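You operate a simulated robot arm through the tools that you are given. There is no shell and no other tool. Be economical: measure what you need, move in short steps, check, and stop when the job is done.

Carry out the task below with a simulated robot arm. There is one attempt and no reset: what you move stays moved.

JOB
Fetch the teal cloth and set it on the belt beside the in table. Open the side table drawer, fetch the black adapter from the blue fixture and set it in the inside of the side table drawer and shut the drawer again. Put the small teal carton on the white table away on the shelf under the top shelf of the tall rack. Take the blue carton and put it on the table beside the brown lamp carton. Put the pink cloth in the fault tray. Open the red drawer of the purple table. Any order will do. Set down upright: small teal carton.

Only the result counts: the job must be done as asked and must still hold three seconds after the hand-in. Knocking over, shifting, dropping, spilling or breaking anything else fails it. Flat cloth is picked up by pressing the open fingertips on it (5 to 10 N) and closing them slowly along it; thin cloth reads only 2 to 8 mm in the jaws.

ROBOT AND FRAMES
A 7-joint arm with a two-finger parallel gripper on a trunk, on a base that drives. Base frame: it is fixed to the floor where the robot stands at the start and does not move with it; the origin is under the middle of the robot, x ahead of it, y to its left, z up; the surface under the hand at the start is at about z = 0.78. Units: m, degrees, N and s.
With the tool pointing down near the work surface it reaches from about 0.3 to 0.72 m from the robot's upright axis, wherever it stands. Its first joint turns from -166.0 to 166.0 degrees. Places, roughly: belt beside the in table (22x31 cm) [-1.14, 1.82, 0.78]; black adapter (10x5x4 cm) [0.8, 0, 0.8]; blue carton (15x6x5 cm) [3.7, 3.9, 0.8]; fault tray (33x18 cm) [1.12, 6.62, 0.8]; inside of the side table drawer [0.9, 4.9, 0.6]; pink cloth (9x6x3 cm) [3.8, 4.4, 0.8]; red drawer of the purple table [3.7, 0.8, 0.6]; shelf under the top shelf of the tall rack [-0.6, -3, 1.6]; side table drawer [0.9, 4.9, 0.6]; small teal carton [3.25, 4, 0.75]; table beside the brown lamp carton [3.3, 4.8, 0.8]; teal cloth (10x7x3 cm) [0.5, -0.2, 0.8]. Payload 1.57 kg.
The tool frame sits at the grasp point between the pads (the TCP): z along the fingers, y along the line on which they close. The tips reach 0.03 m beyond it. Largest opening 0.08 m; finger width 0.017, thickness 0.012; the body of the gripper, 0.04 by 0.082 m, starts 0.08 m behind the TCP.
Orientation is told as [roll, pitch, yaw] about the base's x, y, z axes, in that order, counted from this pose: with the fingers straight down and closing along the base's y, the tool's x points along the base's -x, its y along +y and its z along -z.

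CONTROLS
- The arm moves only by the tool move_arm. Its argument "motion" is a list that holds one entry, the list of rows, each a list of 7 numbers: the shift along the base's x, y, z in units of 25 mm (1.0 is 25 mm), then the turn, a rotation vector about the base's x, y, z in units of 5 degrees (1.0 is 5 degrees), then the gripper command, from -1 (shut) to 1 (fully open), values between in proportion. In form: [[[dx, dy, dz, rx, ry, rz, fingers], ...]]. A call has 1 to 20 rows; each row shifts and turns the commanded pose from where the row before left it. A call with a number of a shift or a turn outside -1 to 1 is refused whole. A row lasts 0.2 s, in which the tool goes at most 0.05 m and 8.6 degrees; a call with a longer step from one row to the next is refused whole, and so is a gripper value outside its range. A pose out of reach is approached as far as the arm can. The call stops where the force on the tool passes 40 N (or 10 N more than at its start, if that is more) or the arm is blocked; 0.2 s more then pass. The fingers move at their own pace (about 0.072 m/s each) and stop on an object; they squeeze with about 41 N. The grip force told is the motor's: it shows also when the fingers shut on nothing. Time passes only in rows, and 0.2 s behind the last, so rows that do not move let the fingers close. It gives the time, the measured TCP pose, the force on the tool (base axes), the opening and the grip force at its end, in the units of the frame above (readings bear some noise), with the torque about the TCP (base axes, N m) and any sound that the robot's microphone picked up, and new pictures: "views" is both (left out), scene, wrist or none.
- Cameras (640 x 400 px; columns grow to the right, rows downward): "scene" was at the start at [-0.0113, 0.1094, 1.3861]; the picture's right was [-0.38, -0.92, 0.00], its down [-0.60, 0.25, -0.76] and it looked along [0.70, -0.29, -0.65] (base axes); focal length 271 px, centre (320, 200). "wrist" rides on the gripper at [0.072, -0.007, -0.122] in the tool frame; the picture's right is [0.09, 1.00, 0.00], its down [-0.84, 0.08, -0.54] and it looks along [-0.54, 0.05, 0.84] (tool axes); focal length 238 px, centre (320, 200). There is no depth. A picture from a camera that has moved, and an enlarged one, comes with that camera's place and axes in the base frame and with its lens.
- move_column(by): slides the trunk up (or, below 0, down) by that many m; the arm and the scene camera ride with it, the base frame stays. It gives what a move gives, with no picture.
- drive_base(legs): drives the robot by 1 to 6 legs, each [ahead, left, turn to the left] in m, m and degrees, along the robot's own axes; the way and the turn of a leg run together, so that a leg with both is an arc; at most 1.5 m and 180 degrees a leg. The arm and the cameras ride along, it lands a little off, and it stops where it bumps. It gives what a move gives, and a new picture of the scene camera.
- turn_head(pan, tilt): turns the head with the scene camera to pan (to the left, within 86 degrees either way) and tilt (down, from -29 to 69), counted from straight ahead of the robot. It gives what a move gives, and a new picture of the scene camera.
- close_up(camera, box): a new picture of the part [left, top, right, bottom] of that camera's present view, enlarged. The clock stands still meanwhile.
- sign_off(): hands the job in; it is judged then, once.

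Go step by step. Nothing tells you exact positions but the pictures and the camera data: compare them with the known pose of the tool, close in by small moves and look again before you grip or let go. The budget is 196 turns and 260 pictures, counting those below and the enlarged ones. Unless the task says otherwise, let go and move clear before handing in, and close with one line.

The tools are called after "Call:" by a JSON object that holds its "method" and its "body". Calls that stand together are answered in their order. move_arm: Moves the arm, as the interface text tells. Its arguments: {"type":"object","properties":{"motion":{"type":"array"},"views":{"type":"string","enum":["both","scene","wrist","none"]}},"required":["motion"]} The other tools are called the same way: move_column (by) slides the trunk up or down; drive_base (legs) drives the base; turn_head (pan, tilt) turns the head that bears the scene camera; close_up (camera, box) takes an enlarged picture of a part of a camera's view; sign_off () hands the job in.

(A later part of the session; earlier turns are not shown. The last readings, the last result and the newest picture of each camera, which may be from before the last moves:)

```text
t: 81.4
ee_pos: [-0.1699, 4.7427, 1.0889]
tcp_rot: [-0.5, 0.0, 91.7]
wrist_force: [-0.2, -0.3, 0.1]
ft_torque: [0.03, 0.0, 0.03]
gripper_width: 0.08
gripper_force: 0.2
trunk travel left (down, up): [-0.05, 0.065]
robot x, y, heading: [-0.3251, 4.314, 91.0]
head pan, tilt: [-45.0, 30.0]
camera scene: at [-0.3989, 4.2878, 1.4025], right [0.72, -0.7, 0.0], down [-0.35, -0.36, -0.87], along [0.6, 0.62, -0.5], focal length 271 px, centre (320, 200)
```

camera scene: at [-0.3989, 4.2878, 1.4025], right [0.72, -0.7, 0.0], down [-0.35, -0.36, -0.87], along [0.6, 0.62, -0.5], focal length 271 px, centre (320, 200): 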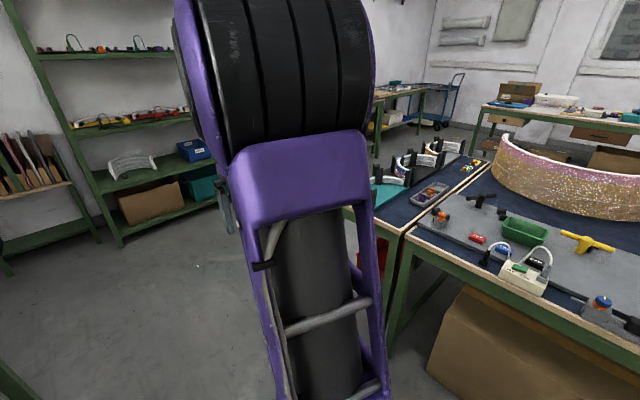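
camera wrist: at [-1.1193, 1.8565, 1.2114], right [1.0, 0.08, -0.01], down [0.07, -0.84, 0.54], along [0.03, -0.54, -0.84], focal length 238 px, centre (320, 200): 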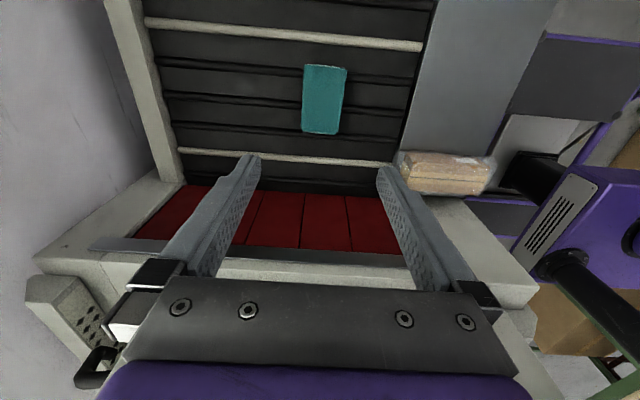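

The small table with the teal mat at the end, with something red under it, must be the side table. I'll drive further and look at its drawer from the side.

Call:
{"method": "drive_base", "body": {"legs": [[0.9, 0.15, 0]]}}

Call:
{"method": "turn_head", "body": {"pan": -80, "tilt": 30}}

```text
t: 86.3
ee_pos: [-0.3162, 5.6444, 1.0894]
tcp_rot: [-0.5, 0.1, 90.7]
wrist_force: [0.3, 0.3, -1.0]
ft_torque: [-0.02, 0.02, 0.01]
gripper_width: 0.0799
gripper_force: 0.0
trunk travel left (down, up): [-0.05, 0.065]
robot x, y, heading: [-0.4789, 5.215, 89.8]
head pan, tilt: [-45.0, 30.0]
camera scene: at [-0.5534, 5.1933, 1.4024], right [0.7, -0.71, 0.0], down [-0.36, -0.35, -0.87], along [0.62, 0.61, -0.5], focal length 271 px, centre (320, 200)
```

scene: 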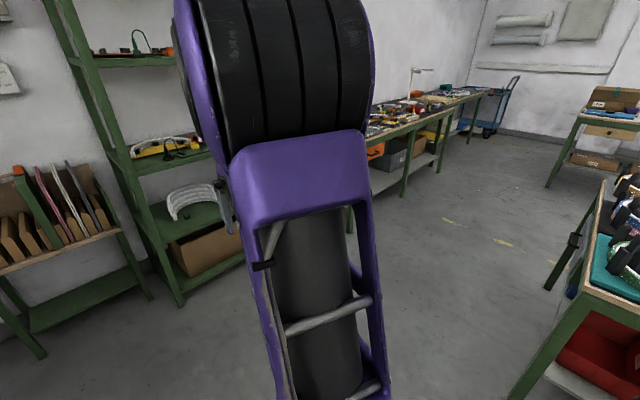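

```text
t: 87.3
ee_pos: [-0.3164, 5.6441, 1.0904]
tcp_rot: [-0.5, 0.2, 90.6]
wrist_force: [-0.3, 0.1, 0.4]
ft_torque: [-0.01, 0.02, 0.03]
gripper_width: 0.0798
gripper_force: 0.1
trunk travel left (down, up): [-0.05, 0.065]
robot x, y, heading: [-0.4792, 5.2193, 89.6]
head pan, tilt: [-80.0, 30.0]
camera scene: at [-0.5286, 5.145, 1.4025], right [0.17, -0.99, 0.0], down [-0.49, -0.08, -0.87], along [0.85, 0.15, -0.5], focal length 271 px, centre (320, 200)
```

scene: 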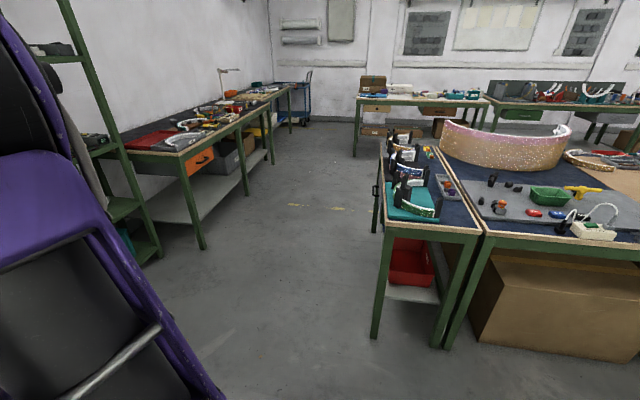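

The side table's drawer faces +y, with its black handle on the far side. I'll drive round to stand at about (0.9, 5.7) facing −y.

Call:
{"method": "drive_base", "body": {"legs": [[0.48, -0.35, 0], [0, 0, -90], [1.0, 0, 0]]}}

Call:
{"method": "turn_head", "body": {"pan": -40, "tilt": 40}}

```text
t: 100.0
ee_pos: [1.3141, 5.5115, 1.0908]
tcp_rot: [-0.5, 0.1, 0.3]
wrist_force: [-0.3, -0.6, 0.1]
ft_torque: [-0.02, -0.01, 0.0]
gripper_width: 0.08
gripper_force: 0.1
trunk travel left (down, up): [-0.05, 0.065]
robot x, y, heading: [0.8904, 5.6732, -0.6]
head pan, tilt: [-80.0, 30.0]
camera scene: at [0.8144, 5.7278, 1.4024], right [-0.99, -0.16, 0.0], down [-0.08, 0.49, -0.87], along [0.14, -0.85, -0.5], focal length 271 px, centre (320, 200)
```

scene: 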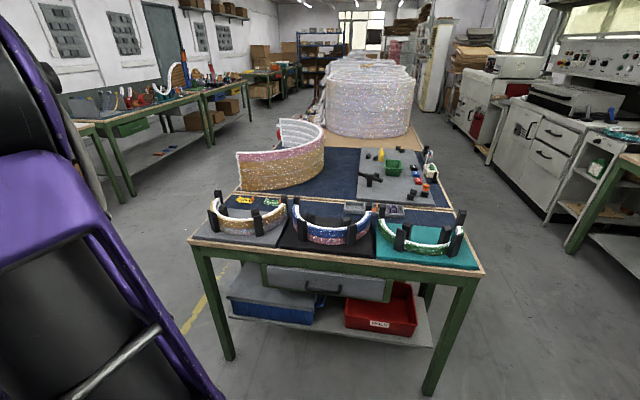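

```text
t: 101.1
ee_pos: [1.3144, 5.5105, 1.0898]
tcp_rot: [-0.5, 0.1, 0.4]
wrist_force: [0.1, 0.3, 0.9]
ft_torque: [-0.01, -0.01, -0.01]
gripper_width: 0.0799
gripper_force: 0.1
trunk travel left (down, up): [-0.05, 0.065]
robot x, y, heading: [0.8914, 5.6791, -0.8]
head pan, tilt: [-40.0, 40.0]
camera scene: at [0.8642, 5.7617, 1.3871], right [-0.65, -0.76, 0.0], down [-0.49, 0.42, -0.77], along [0.58, -0.5, -0.64], focal length 271 px, centre (320, 200)
```

scene: 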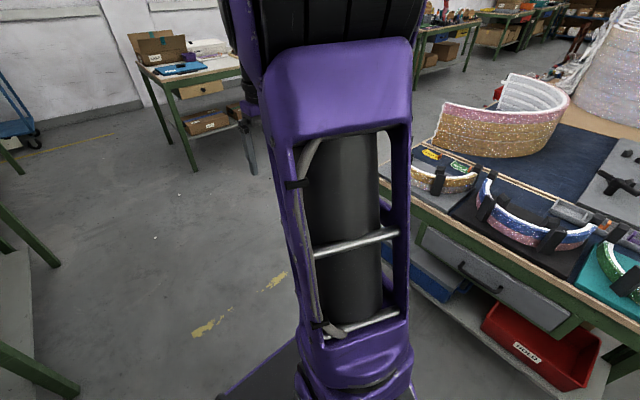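

The gray drawer with its black bow handle is near (0.91, 5.07, 0.65). I'll turn to face it.

Call:
{"method": "drive_base", "body": {"legs": [[0, 0, -89.2]]}}

Call:
{"method": "turn_head", "body": {"pan": 10, "tilt": 50}}

```text
t: 105.4
ee_pos: [0.7254, 5.2472, 1.0891]
tcp_rot: [-0.6, 0.1, -89.4]
wrist_force: [-0.1, -1.0, 0.0]
ft_torque: [-0.02, -0.03, -0.02]
gripper_width: 0.0804
gripper_force: 0.1
trunk travel left (down, up): [-0.05, 0.065]
robot x, y, heading: [0.888, 5.6768, -90.3]
head pan, tilt: [-40.0, 40.0]
camera scene: at [0.9737, 5.7006, 1.3871], right [-0.76, 0.65, 0.0], down [0.42, 0.49, -0.77], along [-0.5, -0.58, -0.64], focal length 271 px, centre (320, 200)
```

scene: 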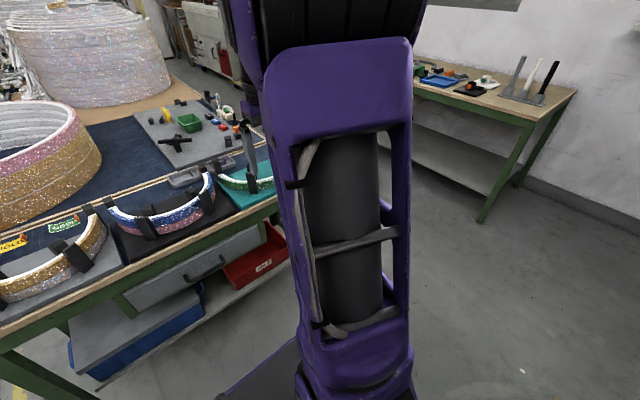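

```text
t: 106.6
ee_pos: [0.7265, 5.2472, 1.0893]
tcp_rot: [-0.5, 0.2, -89.4]
wrist_force: [0.5, 0.0, 0.4]
ft_torque: [0.01, -0.05, -0.03]
gripper_width: 0.0798
gripper_force: 0.0
trunk travel left (down, up): [-0.05, 0.065]
robot x, y, heading: [0.8866, 5.6731, -90.1]
head pan, tilt: [10.0, 50.0]
camera scene: at [1.0416, 5.6895, 1.3729], right [-0.99, -0.17, 0.0], down [-0.13, 0.76, -0.64], along [0.11, -0.63, -0.77], focal length 271 px, centre (320, 200)
```

scene: 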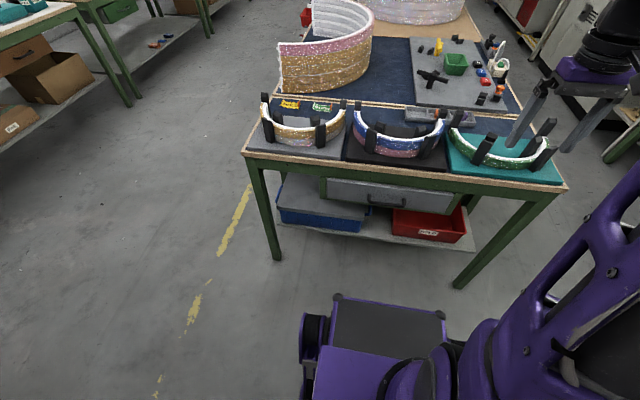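

Call:
{"method": "close_up", "body": {"camera": "scene", "box": [300, 140, 500, 265]}}

```text
3.20 times, centred on (400, 202) of scene
camera zoom: at [1.0416, 5.6895, 1.3729], right [-0.99, -0.17, 0.0], down [-0.13, 0.76, -0.64], along [0.11, -0.63, -0.77], focal length 866 px, centre (64, 192)
```

zoom: 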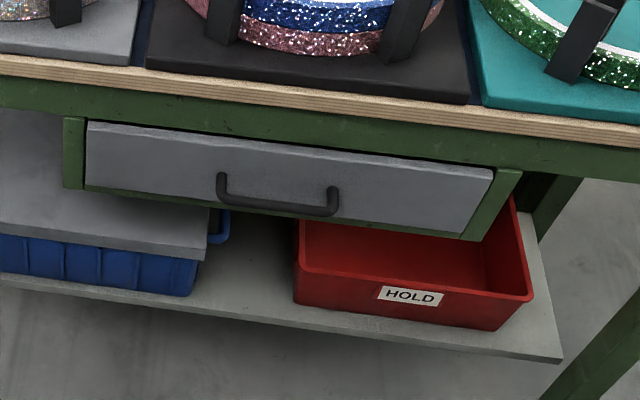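

The handle bar is at about (0.914, 5.06, 0.645) and some 13 cm long. I'll rotate the gripper so it can grip the bar from the front with vertically closing fingers.

Call:
{"method": "move_arm", "body": {"motion": [[[0.42, 0, -0.22, 0, 0, 1, 1], [0.42, 0, -0.22, 0, 0, 1, 1], [0.42, 0, -0.22, 0, 0, 1, 1], [0.42, 0, -0.22, 0, 0, 1, 1], [0.42, 0, -0.22, 0, 0, 1, 1], [0.42, 0, -0.22, 0, 0, 1, 1], [0.42, 0, -0.22, 0, 0, 1, 1], [0.42, 0, -0.22, 0, 0, 1, 1], [0.42, 0, -0.22, 0, 0, 1, 1], [0.42, 0, -0.22, 0, 0, 1, 1], [0.42, 0, -0.22, 0, 0, 1, 1], [0.42, 0, -0.22, 0, 0, 1, 1], [0.42, 0, -0.22, 0, 0, 1, 1], [0.42, 0, -0.22, 0, 0, 1, 1], [0.42, 0, -0.22, 0, 0, 1, 1], [0.42, 0, -0.22, 0, 0, 1, 1], [0.42, 0, -0.22, 0, 0, 1, 1], [0.42, 0, -0.22, 0, 0, 0.9, 1]]], "views": "none"}}

Call:
{"method": "move_arm", "body": {"motion": [[[0, 0, -0.77, -1, 0, 0, 1], [0, 0, -0.77, -1, 0, 0, 1], [0, 0, -0.77, -1, 0, 0, 1], [0, 0, -0.77, -1, 0, 0, 1], [0, 0, -0.77, -1, 0, 0, 1], [0, 0, -0.77, -1, 0, 0, 1], [0, 0, -0.77, -1, 0, 0, 1], [0, 0, -0.77, -1, 0, 0, 1], [0, 0, -0.77, -1, 0, 0, 1], [0, 0, -0.77, -1, 0, 0, 1], [0, 0, -0.77, -1, 0, 0, 1], [0, 0, -0.77, -1, 0, 0, 1], [0, 0, -0.77, -1, 0, 0, 1], [0, 0, -0.77, -1, 0, 0, 1], [0, 0, -0.77, -1, 0, 0, 1], [0, 0, -0.77, -1, 0, 0, 1], [0, 0, -0.77, -1, 0, 0, 1], [0, 0, -0.77, -0.9, 0, 0, 1], [0, 0, 0, 0, 0, 0, 1]]]}}

```text
t: 110.4
ee_pos: [0.9158, 5.2467, 0.9912]
tcp_rot: [-0.5, 0.1, 0.2]
wrist_force: [0.0, 0.5, -0.2]
ft_torque: [0.0, 0.02, 0.0]
gripper_width: 0.0799
gripper_force: 0.1
trunk travel left (down, up): [-0.05, 0.065]
robot x, y, heading: [0.8891, 5.6756, -90.2]
head pan, tilt: [10.0, 50.0]
```

```text
t: 114.4
ee_pos: [0.918, 5.232, 0.6416]
tcp_rot: [-90.0, 0.1, -0.1]
wrist_force: [0.0, 0.0, 0.0]
ft_torque: [-0.01, 0.0, -0.01]
gripper_width: 0.08
gripper_force: 0.1
out of reach, approached as far as the arm can: row 8, 9
trunk travel left (down, up): [-0.05, 0.065]
robot x, y, heading: [0.8847, 5.6728, -90.3]
head pan, tilt: [10.0, 50.0]
camera scene: at [1.0417, 5.6896, 1.3729], right [-0.99, -0.17, 0.0], down [-0.13, 0.76, -0.64], along [0.11, -0.63, -0.77], focal length 271 px, centre (320, 200)
camera wrist: at [0.8455, 5.3532, 0.6458], right [-0.09, 0.0, -1.0], down [0.84, 0.54, -0.08], along [0.54, -0.84, -0.05], focal length 238 px, centre (320, 200)
```

scene: 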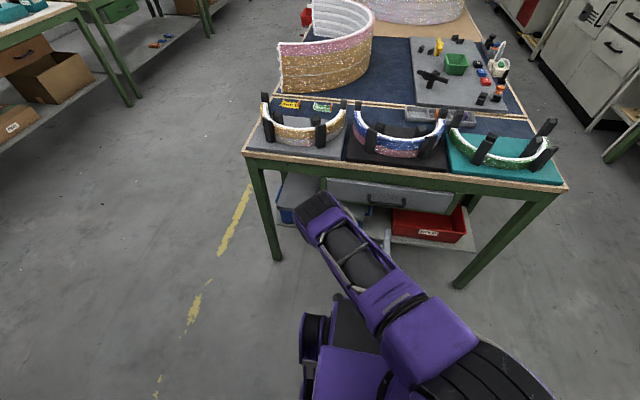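
wrist: 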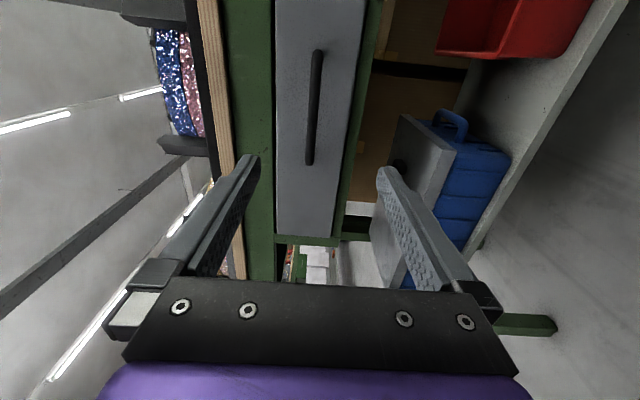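

The bar lies between the fingers at z ≈ 0.647. I'll raise 6 mm and advance.

Call:
{"method": "move_arm", "body": {"motion": [[[-0.2, -0.8, 0.24, 0, 0, 0, 1], [-0.2, -1, 0, 0, 0, 0, 1], [0, -1, 0, 0, 0, 0, 1], [0, -1, 0, 0, 0, 0, 1], [0, -1, 0, 0, 0, 0, 1], [0, -0.7, 0, 0, 0, 0, 1], [0, 0, 0, 0, 0, 0, 1]]]}}

```text
t: 116.0
ee_pos: [0.9061, 5.0916, 0.6475]
tcp_rot: [-89.9, 0.2, -0.1]
wrist_force: [-0.4, 0.4, 0.1]
ft_torque: [-0.03, -0.02, -0.02]
gripper_width: 0.0801
gripper_force: 0.0
trunk travel left (down, up): [-0.05, 0.065]
robot x, y, heading: [0.8861, 5.6726, -90.0]
head pan, tilt: [10.0, 50.0]
camera scene: at [1.0417, 5.6896, 1.3729], right [-0.99, -0.17, 0.0], down [-0.13, 0.76, -0.64], along [0.11, -0.63, -0.77], focal length 271 px, centre (320, 200)
camera wrist: at [0.8334, 5.2125, 0.6515], right [-0.09, 0.0, -1.0], down [0.84, 0.54, -0.08], along [0.54, -0.84, -0.05], focal length 238 px, centre (320, 200)
```

scene: 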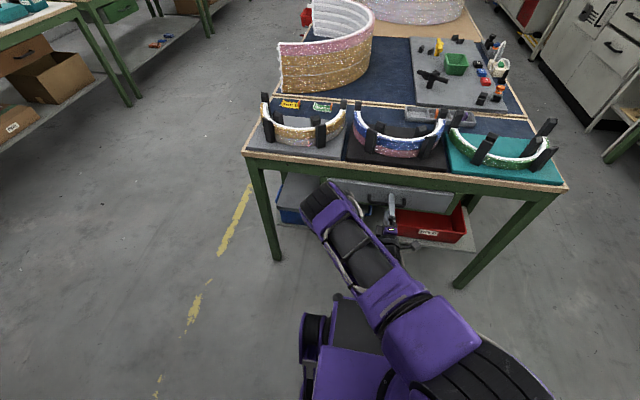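
wrist: 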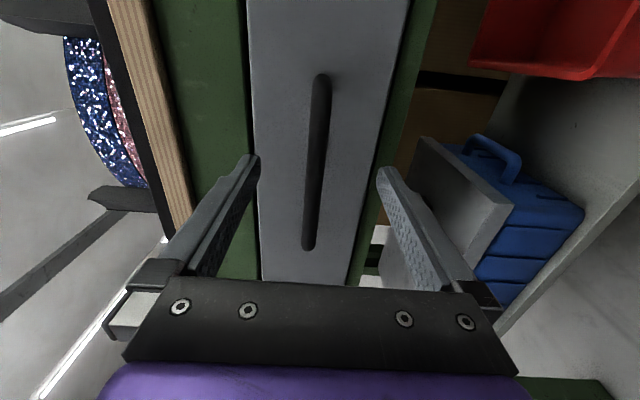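

The bar is at y ≈ 5.066. I'll advance 2 cm and close on it.

Call:
{"method": "move_arm", "body": {"motion": [[[0, -0.4, 0, 0, 0, 0, 1], [0, -0.4, 0, 0, 0, 0, 1], [0, 0, 0, 0, 0, 0, 0.3], [0, 0, 0, 0, 0, 0, -0.3], [0, 0, 0, 0, 0, 0, -0.6], [0, 0, 0, 0, 0, 0, -1], [0, 0, 0, 0, 0, 0, -1], [0, 0, 0, 0, 0, 0, -1]]], "views": "wrist"}}

```text
t: 117.8
ee_pos: [0.9051, 5.071, 0.6497]
tcp_rot: [-90.3, 0.0, -0.1]
wrist_force: [-0.2, -0.1, 17.8]
ft_torque: [-0.04, -0.07, 0.0]
gripper_width: 0.0115
gripper_force: 28.8
trunk travel left (down, up): [-0.05, 0.065]
robot x, y, heading: [0.8868, 5.6738, -90.3]
head pan, tilt: [10.0, 50.0]
camera wrist: at [0.8334, 5.1934, 0.6543], right [-0.09, -0.01, -1.0], down [0.84, 0.54, -0.08], along [0.54, -0.84, -0.05], focal length 238 px, centre (320, 200)
```

wrist: 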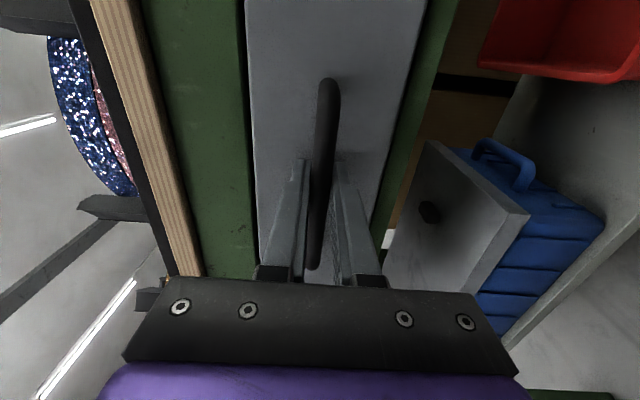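

I have the handle. I'll pull the drawer out about 20 cm.

Call:
{"method": "move_arm", "body": {"motion": [[[0, 0.3, 0.08, 0, 0, 0, -1], [0, 0.6, 0, 0, 0, 0, -1], [0, 0.8, 0, 0, 0, 0, -1], [0, 0.8, 0, 0, 0, 0, -1], [0, 0.8, 0, 0, 0, 0, -1], [0, 0.8, 0, 0, 0, 0, -1], [0, 0.8, 0, 0, 0, 0, -1], [0, 0.8, 0, 0, 0, 0, -1], [0, 0.8, 0, 0, 0, 0, -1], [0, 0.8, 0, 0, 0, 0, -1], [0, 0.4, 0, 0, 0, 0, -1], [0, 0, 0, 0, 0, 0, -1]]]}}

```text
t: 120.4
ee_pos: [0.9055, 5.2659, 0.6496]
tcp_rot: [-90.0, 0.0, -0.1]
wrist_force: [-8.2, 0.3, -7.9]
ft_torque: [-0.04, -0.05, 0.75]
gripper_width: 0.0118
gripper_force: 29.0
trunk travel left (down, up): [-0.05, 0.065]
robot x, y, heading: [0.8871, 5.6707, -90.2]
head pan, tilt: [10.0, 50.0]
camera scene: at [1.0413, 5.6891, 1.3729], right [-0.99, -0.17, 0.0], down [-0.13, 0.76, -0.64], along [0.11, -0.63, -0.77], focal length 271 px, centre (320, 200)
camera wrist: at [0.8335, 5.3865, 0.6552], right [-0.09, 0.0, -1.0], down [0.84, 0.54, -0.08], along [0.54, -0.84, -0.05], focal length 238 px, centre (320, 200)
```

scene: 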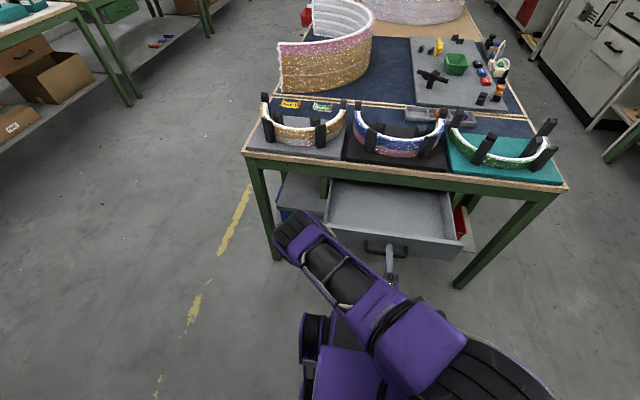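
wrist: 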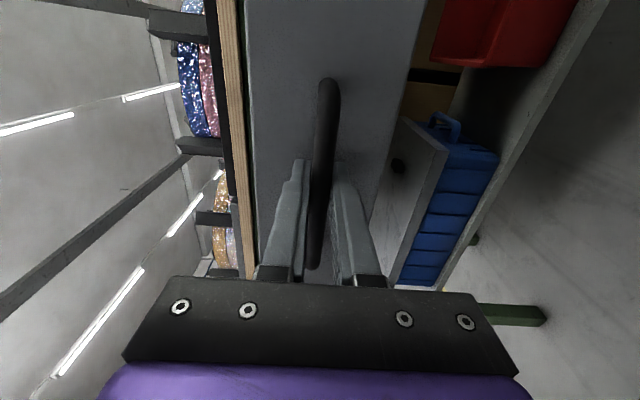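

The drawer is open about 20 cm. I'll release the handle, back away a little, and bring the arm up to its upright pose.

Call:
{"method": "move_arm", "body": {"motion": [[[0, 0, 0, 0, 0, 0, 0], [0, 0, 0, 0, 0, 0, 1], [0, 0, 0, 0, 0, 0, 1], [0, 0, 0, 0, 0, 0, 1]]], "views": "none"}}

Call:
{"method": "drive_base", "body": {"legs": [[-0.12, 0, 0]]}}

Call:
{"method": "move_arm", "body": {"motion": [[[0, 0, 0.77, 1, 0, 0, 1], [0, 0, 0.77, 1, 0, 0, 1], [0, 0, 0.77, 1, 0, 0, 1], [0, 0, 0.77, 1, 0, 0, 1], [0, 0, 0.77, 1, 0, 0, 1], [0, 0, 0.77, 1, 0, 0, 1], [0, 0, 0.77, 1, 0, 0, 1], [0, 0, 0.77, 1, 0, 0, 1], [0, 0, 0.77, 1, 0, 0, 1], [0, 0, 0.77, 1, 0, 0, 1], [0, 0, 0.77, 1, 0, 0, 1], [0, 0, 0.77, 1, 0, 0, 1], [0, 0, 0.77, 1, 0, 0, 1], [0, 0, 0.77, 1, 0, 0, 1], [0, 0, 0.77, 1, 0, 0, 1], [0, 0, 0.77, 1, 0, 0, 1], [0, 0, 0.77, 1, 0, 0, 1], [0, 0, 0.77, 1, 0, 0, 1], [0, 0, 0, 0, 0, 0, 1]]], "views": "scene"}}

```text
t: 121.4
ee_pos: [0.9069, 5.2658, 0.6502]
tcp_rot: [-90.0, 0.1, -0.1]
wrist_force: [0.2, 0.4, -0.1]
ft_torque: [0.02, -0.02, -0.01]
gripper_width: 0.0801
gripper_force: 0.1
trunk travel left (down, up): [-0.05, 0.065]
robot x, y, heading: [0.8863, 5.6777, -90.2]
head pan, tilt: [10.0, 50.0]
```

```text
t: 122.6
ee_pos: [0.9063, 5.3859, 0.6501]
tcp_rot: [-90.0, 0.2, 0.0]
wrist_force: [0.2, -0.7, -0.2]
ft_torque: [0.0, 0.01, -0.01]
gripper_width: 0.0797
gripper_force: 0.1
trunk travel left (down, up): [-0.05, 0.065]
robot x, y, heading: [0.8836, 5.7915, -90.2]
head pan, tilt: [10.0, 50.0]
camera scene: at [1.0423, 5.8119, 1.3729], right [-0.99, -0.17, 0.0], down [-0.13, 0.76, -0.64], along [0.11, -0.63, -0.77], focal length 271 px, centre (320, 200)
```

scene: 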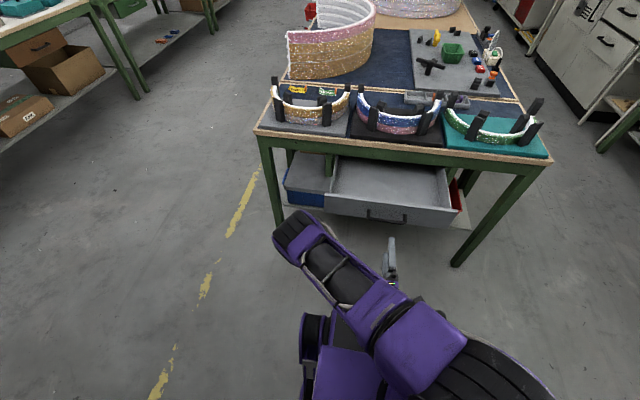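

```text
t: 126.6
ee_pos: [0.9124, 5.3626, 0.9426]
tcp_rot: [0.0, 0.0, 0.1]
wrist_force: [0.0, -1.2, 0.2]
ft_torque: [-0.01, -0.02, -0.02]
gripper_width: 0.0801
gripper_force: 0.1
out of reach, approached as far as the arm can: row 5, 6, 7, 8, 13, 14
trunk travel left (down, up): [-0.05, 0.065]
robot x, y, heading: [0.8879, 5.8017, -90.3]
head pan, tilt: [10.0, 50.0]
camera scene: at [1.0423, 5.8119, 1.3729], right [-0.99, -0.17, 0.0], down [-0.13, 0.76, -0.64], along [0.11, -0.63, -0.77], focal length 271 px, centre (320, 200)
```

scene: 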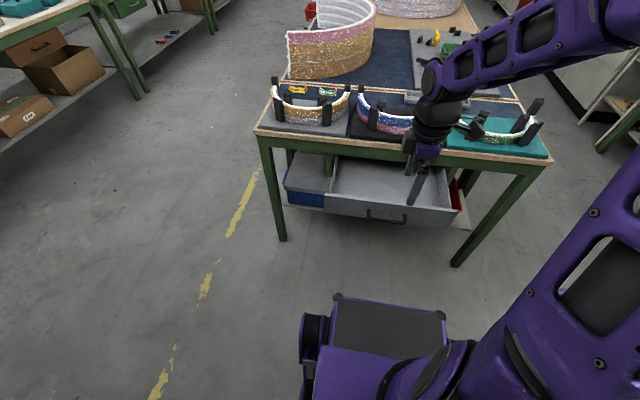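

The drawer stays open. I'll raise the arm, turn to +x and look toward the tables around (3.5, 4.3).

Call:
{"method": "move_arm", "body": {"motion": [[[0, 0, 1, 0, 0, 0, 1], [0, 0, 1, 0, 0, 0, 1], [0, 0, 1, 0, 0, 0, 1], [0, 0, 1, 0, 0, 0, 1], [0, 0, 1, 0, 0, 0, 1], [0, 0, 1, 0, 0, 0, 1]]], "views": "none"}}

Call:
{"method": "drive_base", "body": {"legs": [[0, 0, 90], [1.0, 0, 0]]}}

Call:
{"method": "turn_head", "body": {"pan": -15, "tilt": 20}}

```text
t: 128.0
ee_pos: [0.9118, 5.3633, 1.0934]
tcp_rot: [0.0, 0.0, 0.1]
wrist_force: [0.3, -0.3, 0.9]
ft_torque: [0.02, -0.02, 0.01]
gripper_width: 0.0797
gripper_force: 0.1
trunk travel left (down, up): [-0.05, 0.065]
robot x, y, heading: [0.889, 5.7978, -90.2]
head pan, tilt: [10.0, 50.0]
```

```text
t: 137.1
ee_pos: [2.2884, 5.8459, 1.0941]
tcp_rot: [-0.1, 0.1, 91.4]
wrist_force: [0.1, 0.8, -0.7]
ft_torque: [-0.01, 0.0, 0.0]
gripper_width: 0.08
gripper_force: 0.1
trunk travel left (down, up): [-0.05, 0.065]
robot x, y, heading: [1.8568, 5.8128, 1.0]
head pan, tilt: [10.0, 50.0]
camera scene: at [1.8384, 5.9697, 1.3729], right [0.19, -0.98, 0.0], down [-0.75, -0.15, -0.64], along [0.63, 0.12, -0.77], focal length 271 px, centre (320, 200)
```

scene: 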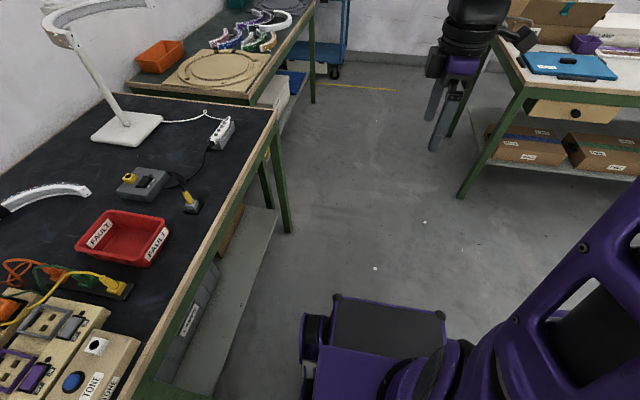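

```text
t: 138.0
ee_pos: [2.2882, 5.8467, 1.0934]
tcp_rot: [-0.1, 0.2, 91.3]
wrist_force: [-0.4, 0.0, 0.8]
ft_torque: [0.03, 0.01, 0.03]
gripper_width: 0.0798
gripper_force: 0.0
trunk travel left (down, up): [-0.05, 0.065]
robot x, y, heading: [1.8587, 5.8173, 1.1]
head pan, tilt: [-15.0, 20.0]
camera scene: at [1.8532, 5.9325, 1.4184], right [-0.24, -0.97, 0.0], down [-0.33, 0.08, -0.94], along [0.91, -0.23, -0.34], focal length 271 px, centre (320, 200)
```

scene: 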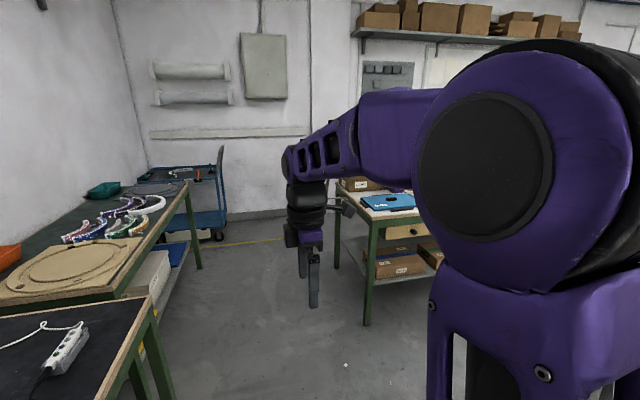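

A FAULT tray stands here on the long table, but the listed one is at (1.12, 6.62); I'll check that later. Now I look right toward the carton tables.

Call:
{"method": "turn_head", "body": {"pan": -70, "tilt": 20}}

Call:
{"method": "close_up", "body": {"camera": "scene", "box": [0, 60, 320, 260]}}

```text
t: 139.2
ee_pos: [2.2883, 5.8477, 1.0937]
tcp_rot: [-0.1, 0.1, 91.4]
wrist_force: [0.4, 0.1, 0.5]
ft_torque: [0.0, -0.02, 0.03]
gripper_width: 0.0799
gripper_force: 0.1
trunk travel left (down, up): [-0.05, 0.065]
robot x, y, heading: [1.8514, 5.8138, 1.0]
head pan, tilt: [-70.0, 20.0]
camera scene: at [1.7963, 5.8681, 1.4185], right [-0.93, -0.36, 0.0], down [-0.12, 0.32, -0.94], along [0.34, -0.88, -0.34], focal length 271 px, centre (320, 200)
```

scene: 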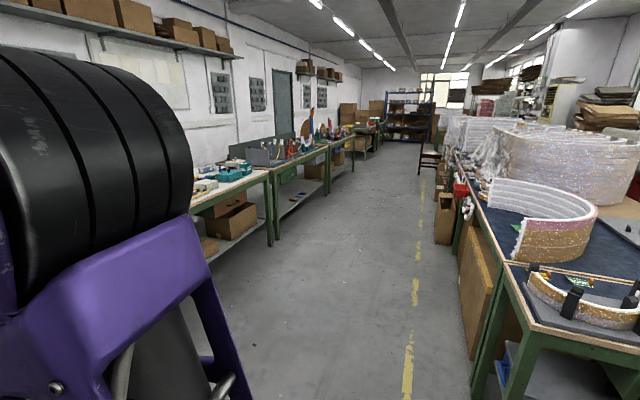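

```text
2.00 times, centred on (160, 160) of scene
camera zoom: at [1.7963, 5.8681, 1.4185], right [-0.93, -0.36, 0.0], down [-0.12, 0.32, -0.94], along [0.34, -0.88, -0.34], focal length 541 px, centre (640, 280)
```

zoom: 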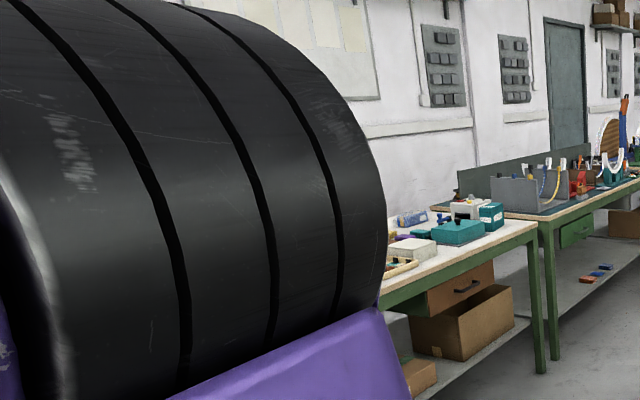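

The white table runs along x ≈ 3.15–3.9, y ≈ 3.6–5.26. I'll strafe to about (2.45, 4.5), facing it.

Call:
{"method": "drive_base", "body": {"legs": [[0.6, -0.7, -1], [0, -0.6, 0]]}}

Call:
{"method": "move_arm", "body": {"motion": [[[0, -0.9, 0, 0, 0, 0, 1], [0, -0.9, 0, 0, 0, 0, 1], [0, -0.9, 0, 0, 0, 0, 1], [0, -0.9, 0, 0, 0, 0, 1], [0, -0.9, 0, 0, 0, 0, 1], [0, -0.9, 0, 0, 0, 0, 1], [0, -0.9, 0, 0, 0, 0, 1], [0, -0.9, 0, 0, 0, 0, 1]]], "views": "none"}}

Call:
{"method": "turn_head", "body": {"pan": 0, "tilt": 30}}

```text
t: 152.3
ee_pos: [2.9136, 4.5361, 1.0944]
tcp_rot: [0.1, 0.0, 89.5]
wrist_force: [0.1, 0.4, 0.1]
ft_torque: [0.03, 0.0, 0.04]
gripper_width: 0.0803
gripper_force: 0.1
trunk travel left (down, up): [-0.05, 0.065]
robot x, y, heading: [2.4777, 4.5173, -1.0]
head pan, tilt: [-70.0, 20.0]
camera scene: at [2.4217, 4.5736, 1.4185], right [-0.94, -0.33, 0.0], down [-0.11, 0.32, -0.94], along [0.31, -0.89, -0.34], focal length 271 px, centre (320, 200)
```

scene: 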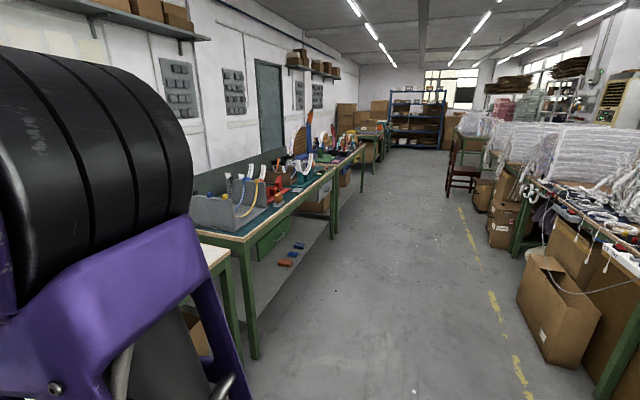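

```text
t: 154.1
ee_pos: [2.9139, 4.3579, 1.0914]
tcp_rot: [0.1, 0.2, 89.6]
wrist_force: [-0.2, -0.3, -0.7]
ft_torque: [0.0, -0.01, 0.01]
gripper_width: 0.0799
gripper_force: 0.0
trunk travel left (down, up): [-0.05, 0.065]
robot x, y, heading: [2.4756, 4.5188, -0.6]
head pan, tilt: [-70.0, 20.0]
```

```text
t: 155.5
ee_pos: [2.9134, 4.3578, 1.0923]
tcp_rot: [0.1, 0.0, 89.6]
wrist_force: [-0.7, 0.5, -0.5]
ft_torque: [-0.01, 0.04, -0.03]
gripper_width: 0.08
gripper_force: 0.1
trunk travel left (down, up): [-0.05, 0.065]
robot x, y, heading: [2.48, 4.5161, -0.7]
head pan, tilt: [0.0, 30.0]
camera scene: at [2.4815, 4.6602, 1.4025], right [-0.01, -1.0, 0.0], down [-0.5, 0.01, -0.87], along [0.87, -0.01, -0.5], focal length 271 px, centre (320, 200)
```

scene: 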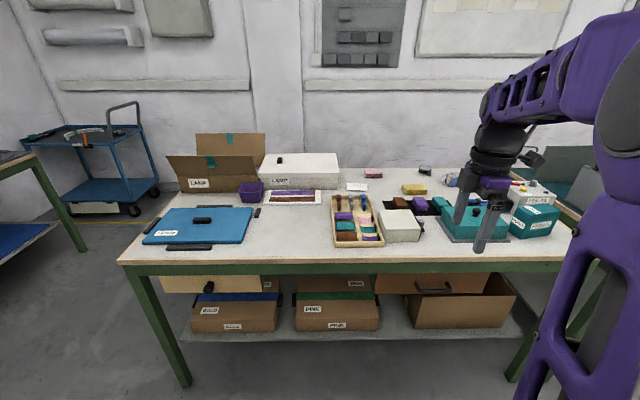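

I see the brown LAMP carton on the left, the pink cloth at the back middle, and teal items on the right. I'll zoom in.

Call:
{"method": "close_up", "body": {"camera": "scene", "box": [310, 150, 580, 270]}}

Call:
{"method": "close_up", "body": {"camera": "wrist", "box": [0, 0, 640, 400]}}

Call:
{"method": "close_up", "body": {"camera": "scene", "box": [120, 120, 390, 260]}}

```text
2.37 times, centred on (445, 210) of scene
camera zoom: at [2.4815, 4.6602, 1.4025], right [-0.01, -1.0, 0.0], down [-0.5, 0.01, -0.87], along [0.87, -0.01, -0.5], focal length 641 px, centre (24, 176)
```

zoom: 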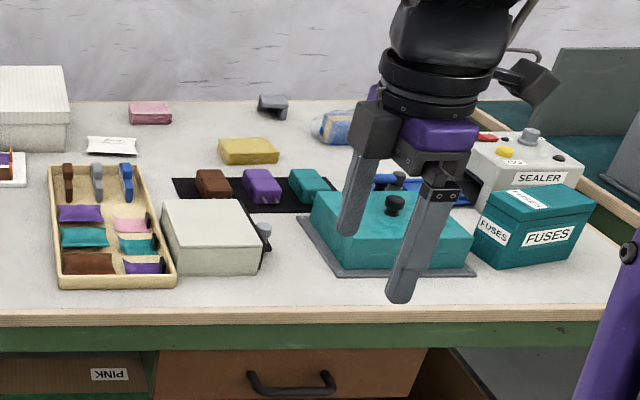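

```text
1.00 times, centred on (320, 200) of wrist (not enlarged: the box is as wide or as high as the picture)
camera zoom: at [2.9189, 4.2854, 1.2125], right [-1.0, -0.08, 0.0], down [-0.07, 0.84, 0.54], along [-0.04, 0.54, -0.84], focal length 238 px, centre (320, 200)
```

zoom: 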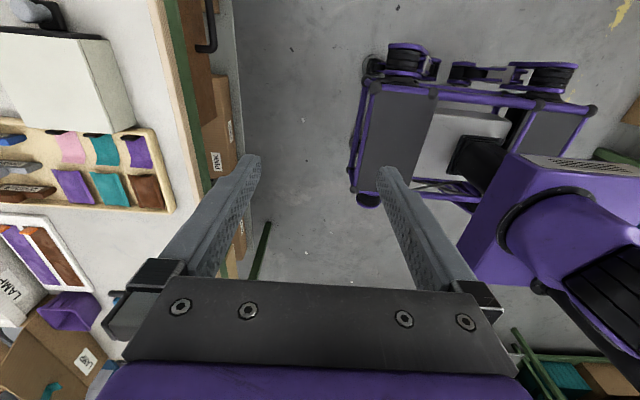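

```text
2.37 times, centred on (255, 190) of scene
camera zoom: at [2.4815, 4.6602, 1.4025], right [-0.01, -1.0, 0.0], down [-0.5, 0.01, -0.87], along [0.87, -0.01, -0.5], focal length 641 px, centre (474, 224)
```

zoom: 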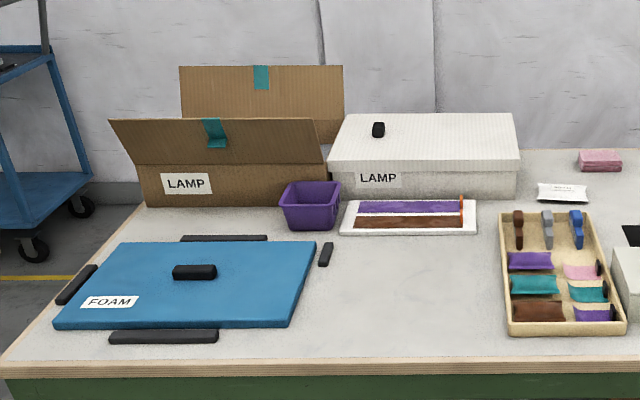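

The blue carton (3.7, 3.9) and pink cloth (3.8, 4.4) lie deep on the table. I need to know how close the base can stand, so I'll look down.

Call:
{"method": "turn_head", "body": {"pan": 0, "tilt": 68}}

```text
t: 156.5
ee_pos: [2.9129, 4.3589, 1.093]
tcp_rot: [0.1, 0.0, 89.5]
wrist_force: [0.3, -0.4, 0.1]
ft_torque: [-0.04, -0.01, 0.02]
gripper_width: 0.0802
gripper_force: 0.0
trunk travel left (down, up): [-0.05, 0.065]
robot x, y, heading: [2.4777, 4.5165, -0.9]
head pan, tilt: [0.0, 68.0]
camera scene: at [2.4481, 4.6607, 1.3518], right [-0.01, -1.0, 0.0], down [-0.93, 0.01, -0.38], along [0.38, -0.01, -0.93], focal length 271 px, centre (320, 200)
```

scene: 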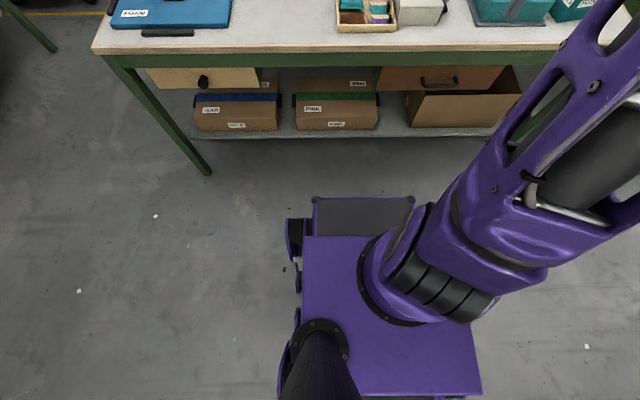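

The deep items need a close approach, with the tool probably tilted forward. First I'll move south for an unobstructed look at the blue and teal cartons.

Call:
{"method": "drive_base", "body": {"legs": [[0, -0.75, 0.9]]}}

Call:
{"method": "turn_head", "body": {"pan": 5, "tilt": 32}}

Call:
{"method": "close_up", "body": {"camera": "scene", "box": [180, 120, 420, 270]}}

```text
t: 164.0
ee_pos: [2.9165, 3.6346, 1.0921]
tcp_rot: [0.0, 0.1, 91.0]
wrist_force: [-0.4, 0.1, 1.3]
ft_torque: [0.02, 0.05, 0.02]
gripper_width: 0.0801
gripper_force: 0.1
trunk travel left (down, up): [-0.05, 0.065]
robot x, y, heading: [2.4771, 3.7822, 0.5]
head pan, tilt: [0.0, 68.0]
camera scene: at [2.4434, 3.9237, 1.3517], right [0.01, -1.0, 0.0], down [-0.93, -0.01, -0.37], along [0.37, 0.0, -0.93], focal length 271 px, centre (320, 200)
```

scene: 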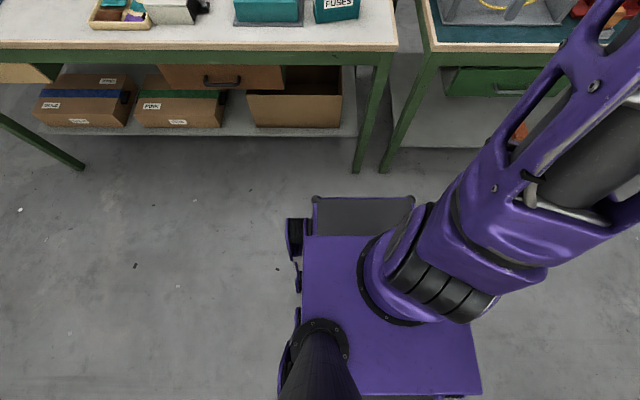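

```text
t: 165.0
ee_pos: [2.9152, 3.6325, 1.0925]
tcp_rot: [0.1, 0.1, 91.0]
wrist_force: [-0.4, -0.5, -0.3]
ft_torque: [0.0, -0.01, 0.0]
gripper_width: 0.0802
gripper_force: 0.0
trunk travel left (down, up): [-0.05, 0.065]
robot x, y, heading: [2.4792, 3.7818, 0.7]
head pan, tilt: [5.0, 32.0]
camera scene: at [2.4756, 3.9318, 1.3992], right [0.1, -1.0, 0.0], down [-0.53, -0.05, -0.85], along [0.84, 0.08, -0.53], focal length 271 px, centre (320, 200)
```

scene: 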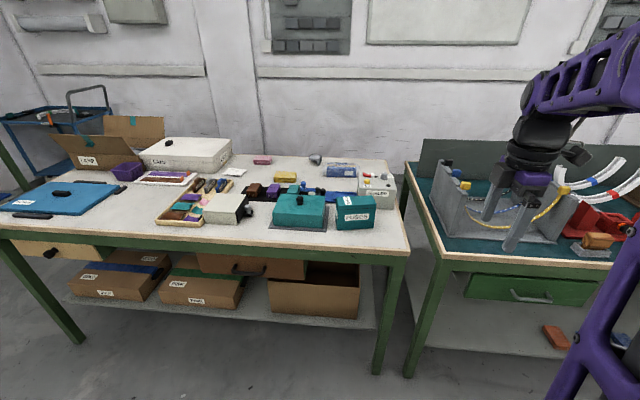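

```text
2.67 times, centred on (300, 195) of scene
camera zoom: at [2.4756, 3.9318, 1.3992], right [0.1, -1.0, 0.0], down [-0.53, -0.05, -0.85], along [0.84, 0.08, -0.53], focal length 722 px, centre (373, 213)
```

zoom: 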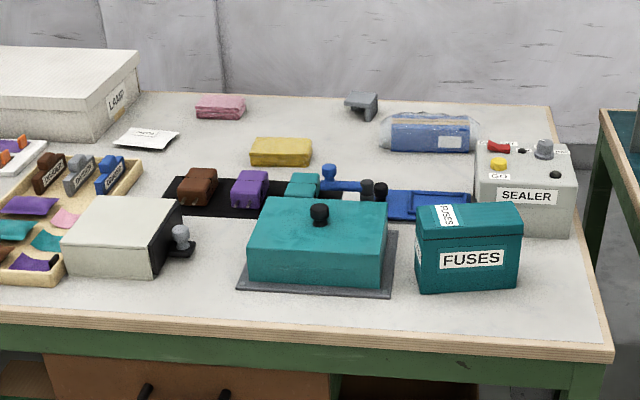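

The blue wrapped carton is at about (3.69, 3.94), and the small teal FUSES carton at (3.29, 3.875). I'll move in close in two steps and check the clearance to the table's lower shelf.

Call:
{"method": "drive_base", "body": {"legs": [[0, 0.27, -0.6], [0.3, 0, 0]]}}

Call:
{"method": "turn_head", "body": {"pan": 0, "tilt": 69}}

```text
t: 169.9
ee_pos: [3.2061, 3.9082, 1.0917]
tcp_rot: [0.0, 0.0, 90.9]
wrist_force: [0.5, 0.6, -0.5]
ft_torque: [-0.01, 0.01, 0.0]
gripper_width: 0.0801
gripper_force: 0.1
trunk travel left (down, up): [-0.05, 0.065]
robot x, y, heading: [2.7672, 4.0577, 0.8]
head pan, tilt: [5.0, 32.0]
camera scene: at [2.766, 4.2075, 1.3993], right [0.1, -1.0, 0.0], down [-0.53, -0.05, -0.85], along [0.84, 0.08, -0.53], focal length 271 px, centre (320, 200)
```

scene: 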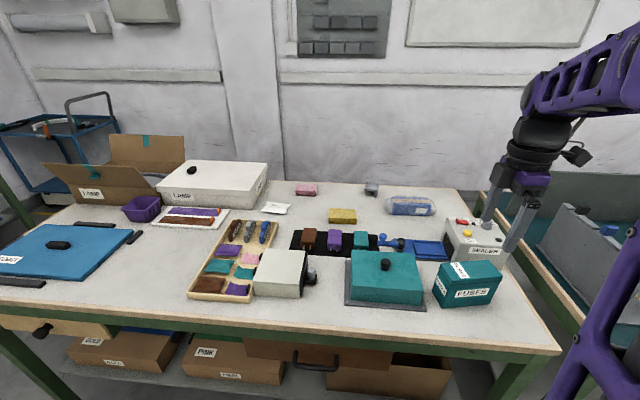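

```text
t: 170.9
ee_pos: [3.207, 3.9073, 1.0931]
tcp_rot: [0.1, 0.1, 91.0]
wrist_force: [-0.4, 0.0, -0.3]
ft_torque: [0.0, 0.01, -0.02]
gripper_width: 0.08
gripper_force: 0.0
trunk travel left (down, up): [-0.05, 0.065]
robot x, y, heading: [2.7672, 4.0575, 0.8]
head pan, tilt: [0.0, 68.8]
camera scene: at [2.7329, 4.1993, 1.351], right [0.01, -1.0, 0.0], down [-0.93, -0.01, -0.36], along [0.36, 0.0, -0.93], focal length 271 px, centre (320, 200)
```

scene: 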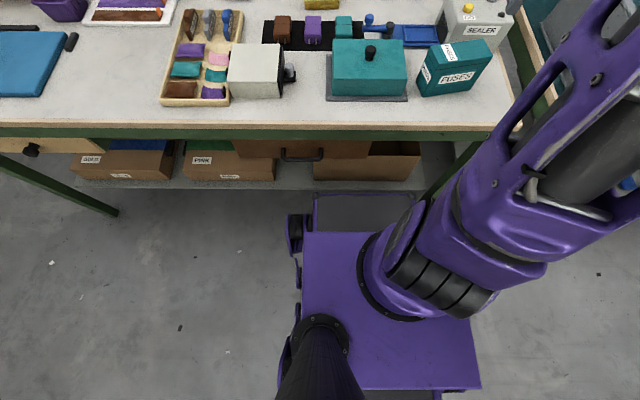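

I'll use the wrist view to triangulate the base's front edge.

Call:
{"method": "close_up", "body": {"camera": "wrist", "box": [0, 0, 640, 400]}}

```text
1.00 times, centred on (320, 200) of wrist (not enlarged: the box is as wide or as high as the picture)
camera zoom: at [3.2135, 3.8353, 1.2125], right [-0.99, -0.11, 0.0], down [-0.09, 0.84, 0.54], along [-0.06, 0.54, -0.84], focal length 238 px, centre (320, 200)
```

zoom: 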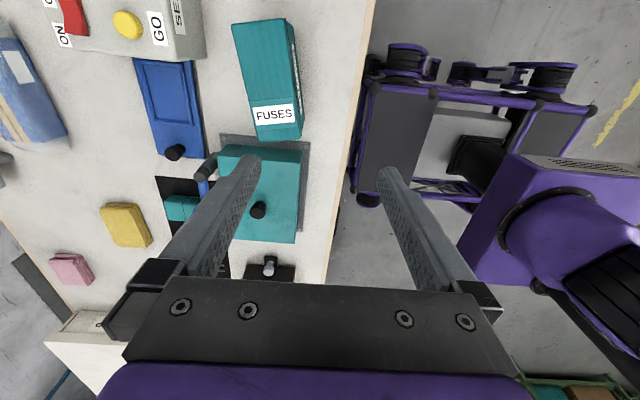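

The base front is at +0.295 m and z ≈ 0.52, and the shelf edge is at x ≈ 3.20. I can go another 0.11 m ahead. Then I'll test the arm's reach toward the blue carton at a safe height.

Call:
{"method": "drive_base", "body": {"legs": [[0.11, -0.03, -0.8]]}}

Call:
{"method": "move_arm", "body": {"motion": [[[1, 0, -0.1, 0, 0, 0, 1], [1, 0, -0.1, 0, 0, 0, 1], [1, 0, -0.1, 0, 0, 0, 1], [1, 0, -0.1, 0, 0, 0, 1], [1, 0.2, -0.1, 0, 0, 0, 1], [1, 0.2, -0.1, 0, 0, 0, 1], [1, 0.2, -0.1, 0, 0, 0, 1], [1, 0.2, -0.1, 0, 0, 0, 1], [1, 0.2, -0.1, 0, 0, 0, 1], [1, 0.2, -0.1, 0, 0, 0, 1], [1, 0.2, -0.1, 0, 0, 0, 1], [1, 0.2, -0.1, 0, 0, 0, 1], [1, 0, 0, 0, 0, 0, 1], [1, 0, 0, 0, 0, 0, 1], [0, 0, 0, 0, 0, 0, 1], [0, 0, 0, 0, 0, 0, 1]]]}}

```text
t: 172.1
ee_pos: [3.3135, 3.8757, 1.0929]
tcp_rot: [-0.1, 0.1, 90.4]
wrist_force: [-1.1, -0.6, -0.1]
ft_torque: [-0.02, -0.03, 0.01]
gripper_width: 0.0798
gripper_force: 0.1
trunk travel left (down, up): [-0.05, 0.065]
robot x, y, heading: [2.8782, 4.028, 0.3]
head pan, tilt: [0.0, 68.8]
camera scene: at [2.8414, 4.1707, 1.351], right [0.0, -1.0, 0.0], down [-0.93, 0.0, -0.36], along [0.36, 0.0, -0.93], focal length 271 px, centre (320, 200)
```

scene: 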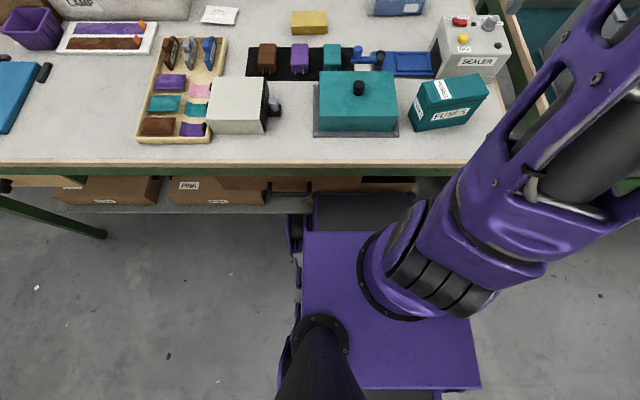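

```text
t: 175.5
ee_pos: [3.5642, 3.9187, 1.0319]
tcp_rot: [-0.1, 0.1, 90.5]
wrist_force: [-0.4, -0.1, 0.2]
ft_torque: [-0.01, 0.03, 0.02]
gripper_width: 0.0802
gripper_force: 0.0
out of reach, approached as far as the arm can: row 10, 11, 12, 13, 14
trunk travel left (down, up): [-0.05, 0.065]
robot x, y, heading: [2.8765, 4.0291, 0.1]
head pan, tilt: [0.0, 68.8]
camera scene: at [2.8416, 4.1707, 1.351], right [0.0, -1.0, 0.0], down [-0.93, 0.0, -0.36], along [0.36, 0.0, -0.93], focal length 271 px, centre (320, 200)
camera wrist: at [3.5713, 3.8464, 1.1525], right [-0.99, -0.1, 0.0], down [-0.09, 0.84, 0.54], along [-0.05, 0.54, -0.84], focal length 238 px, centre (320, 200)
```

scene: 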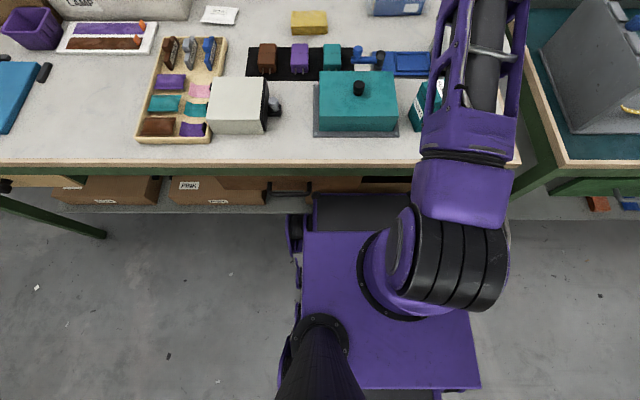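
wrist: 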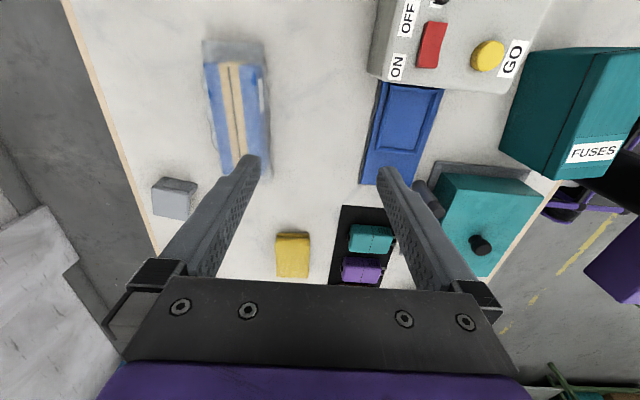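

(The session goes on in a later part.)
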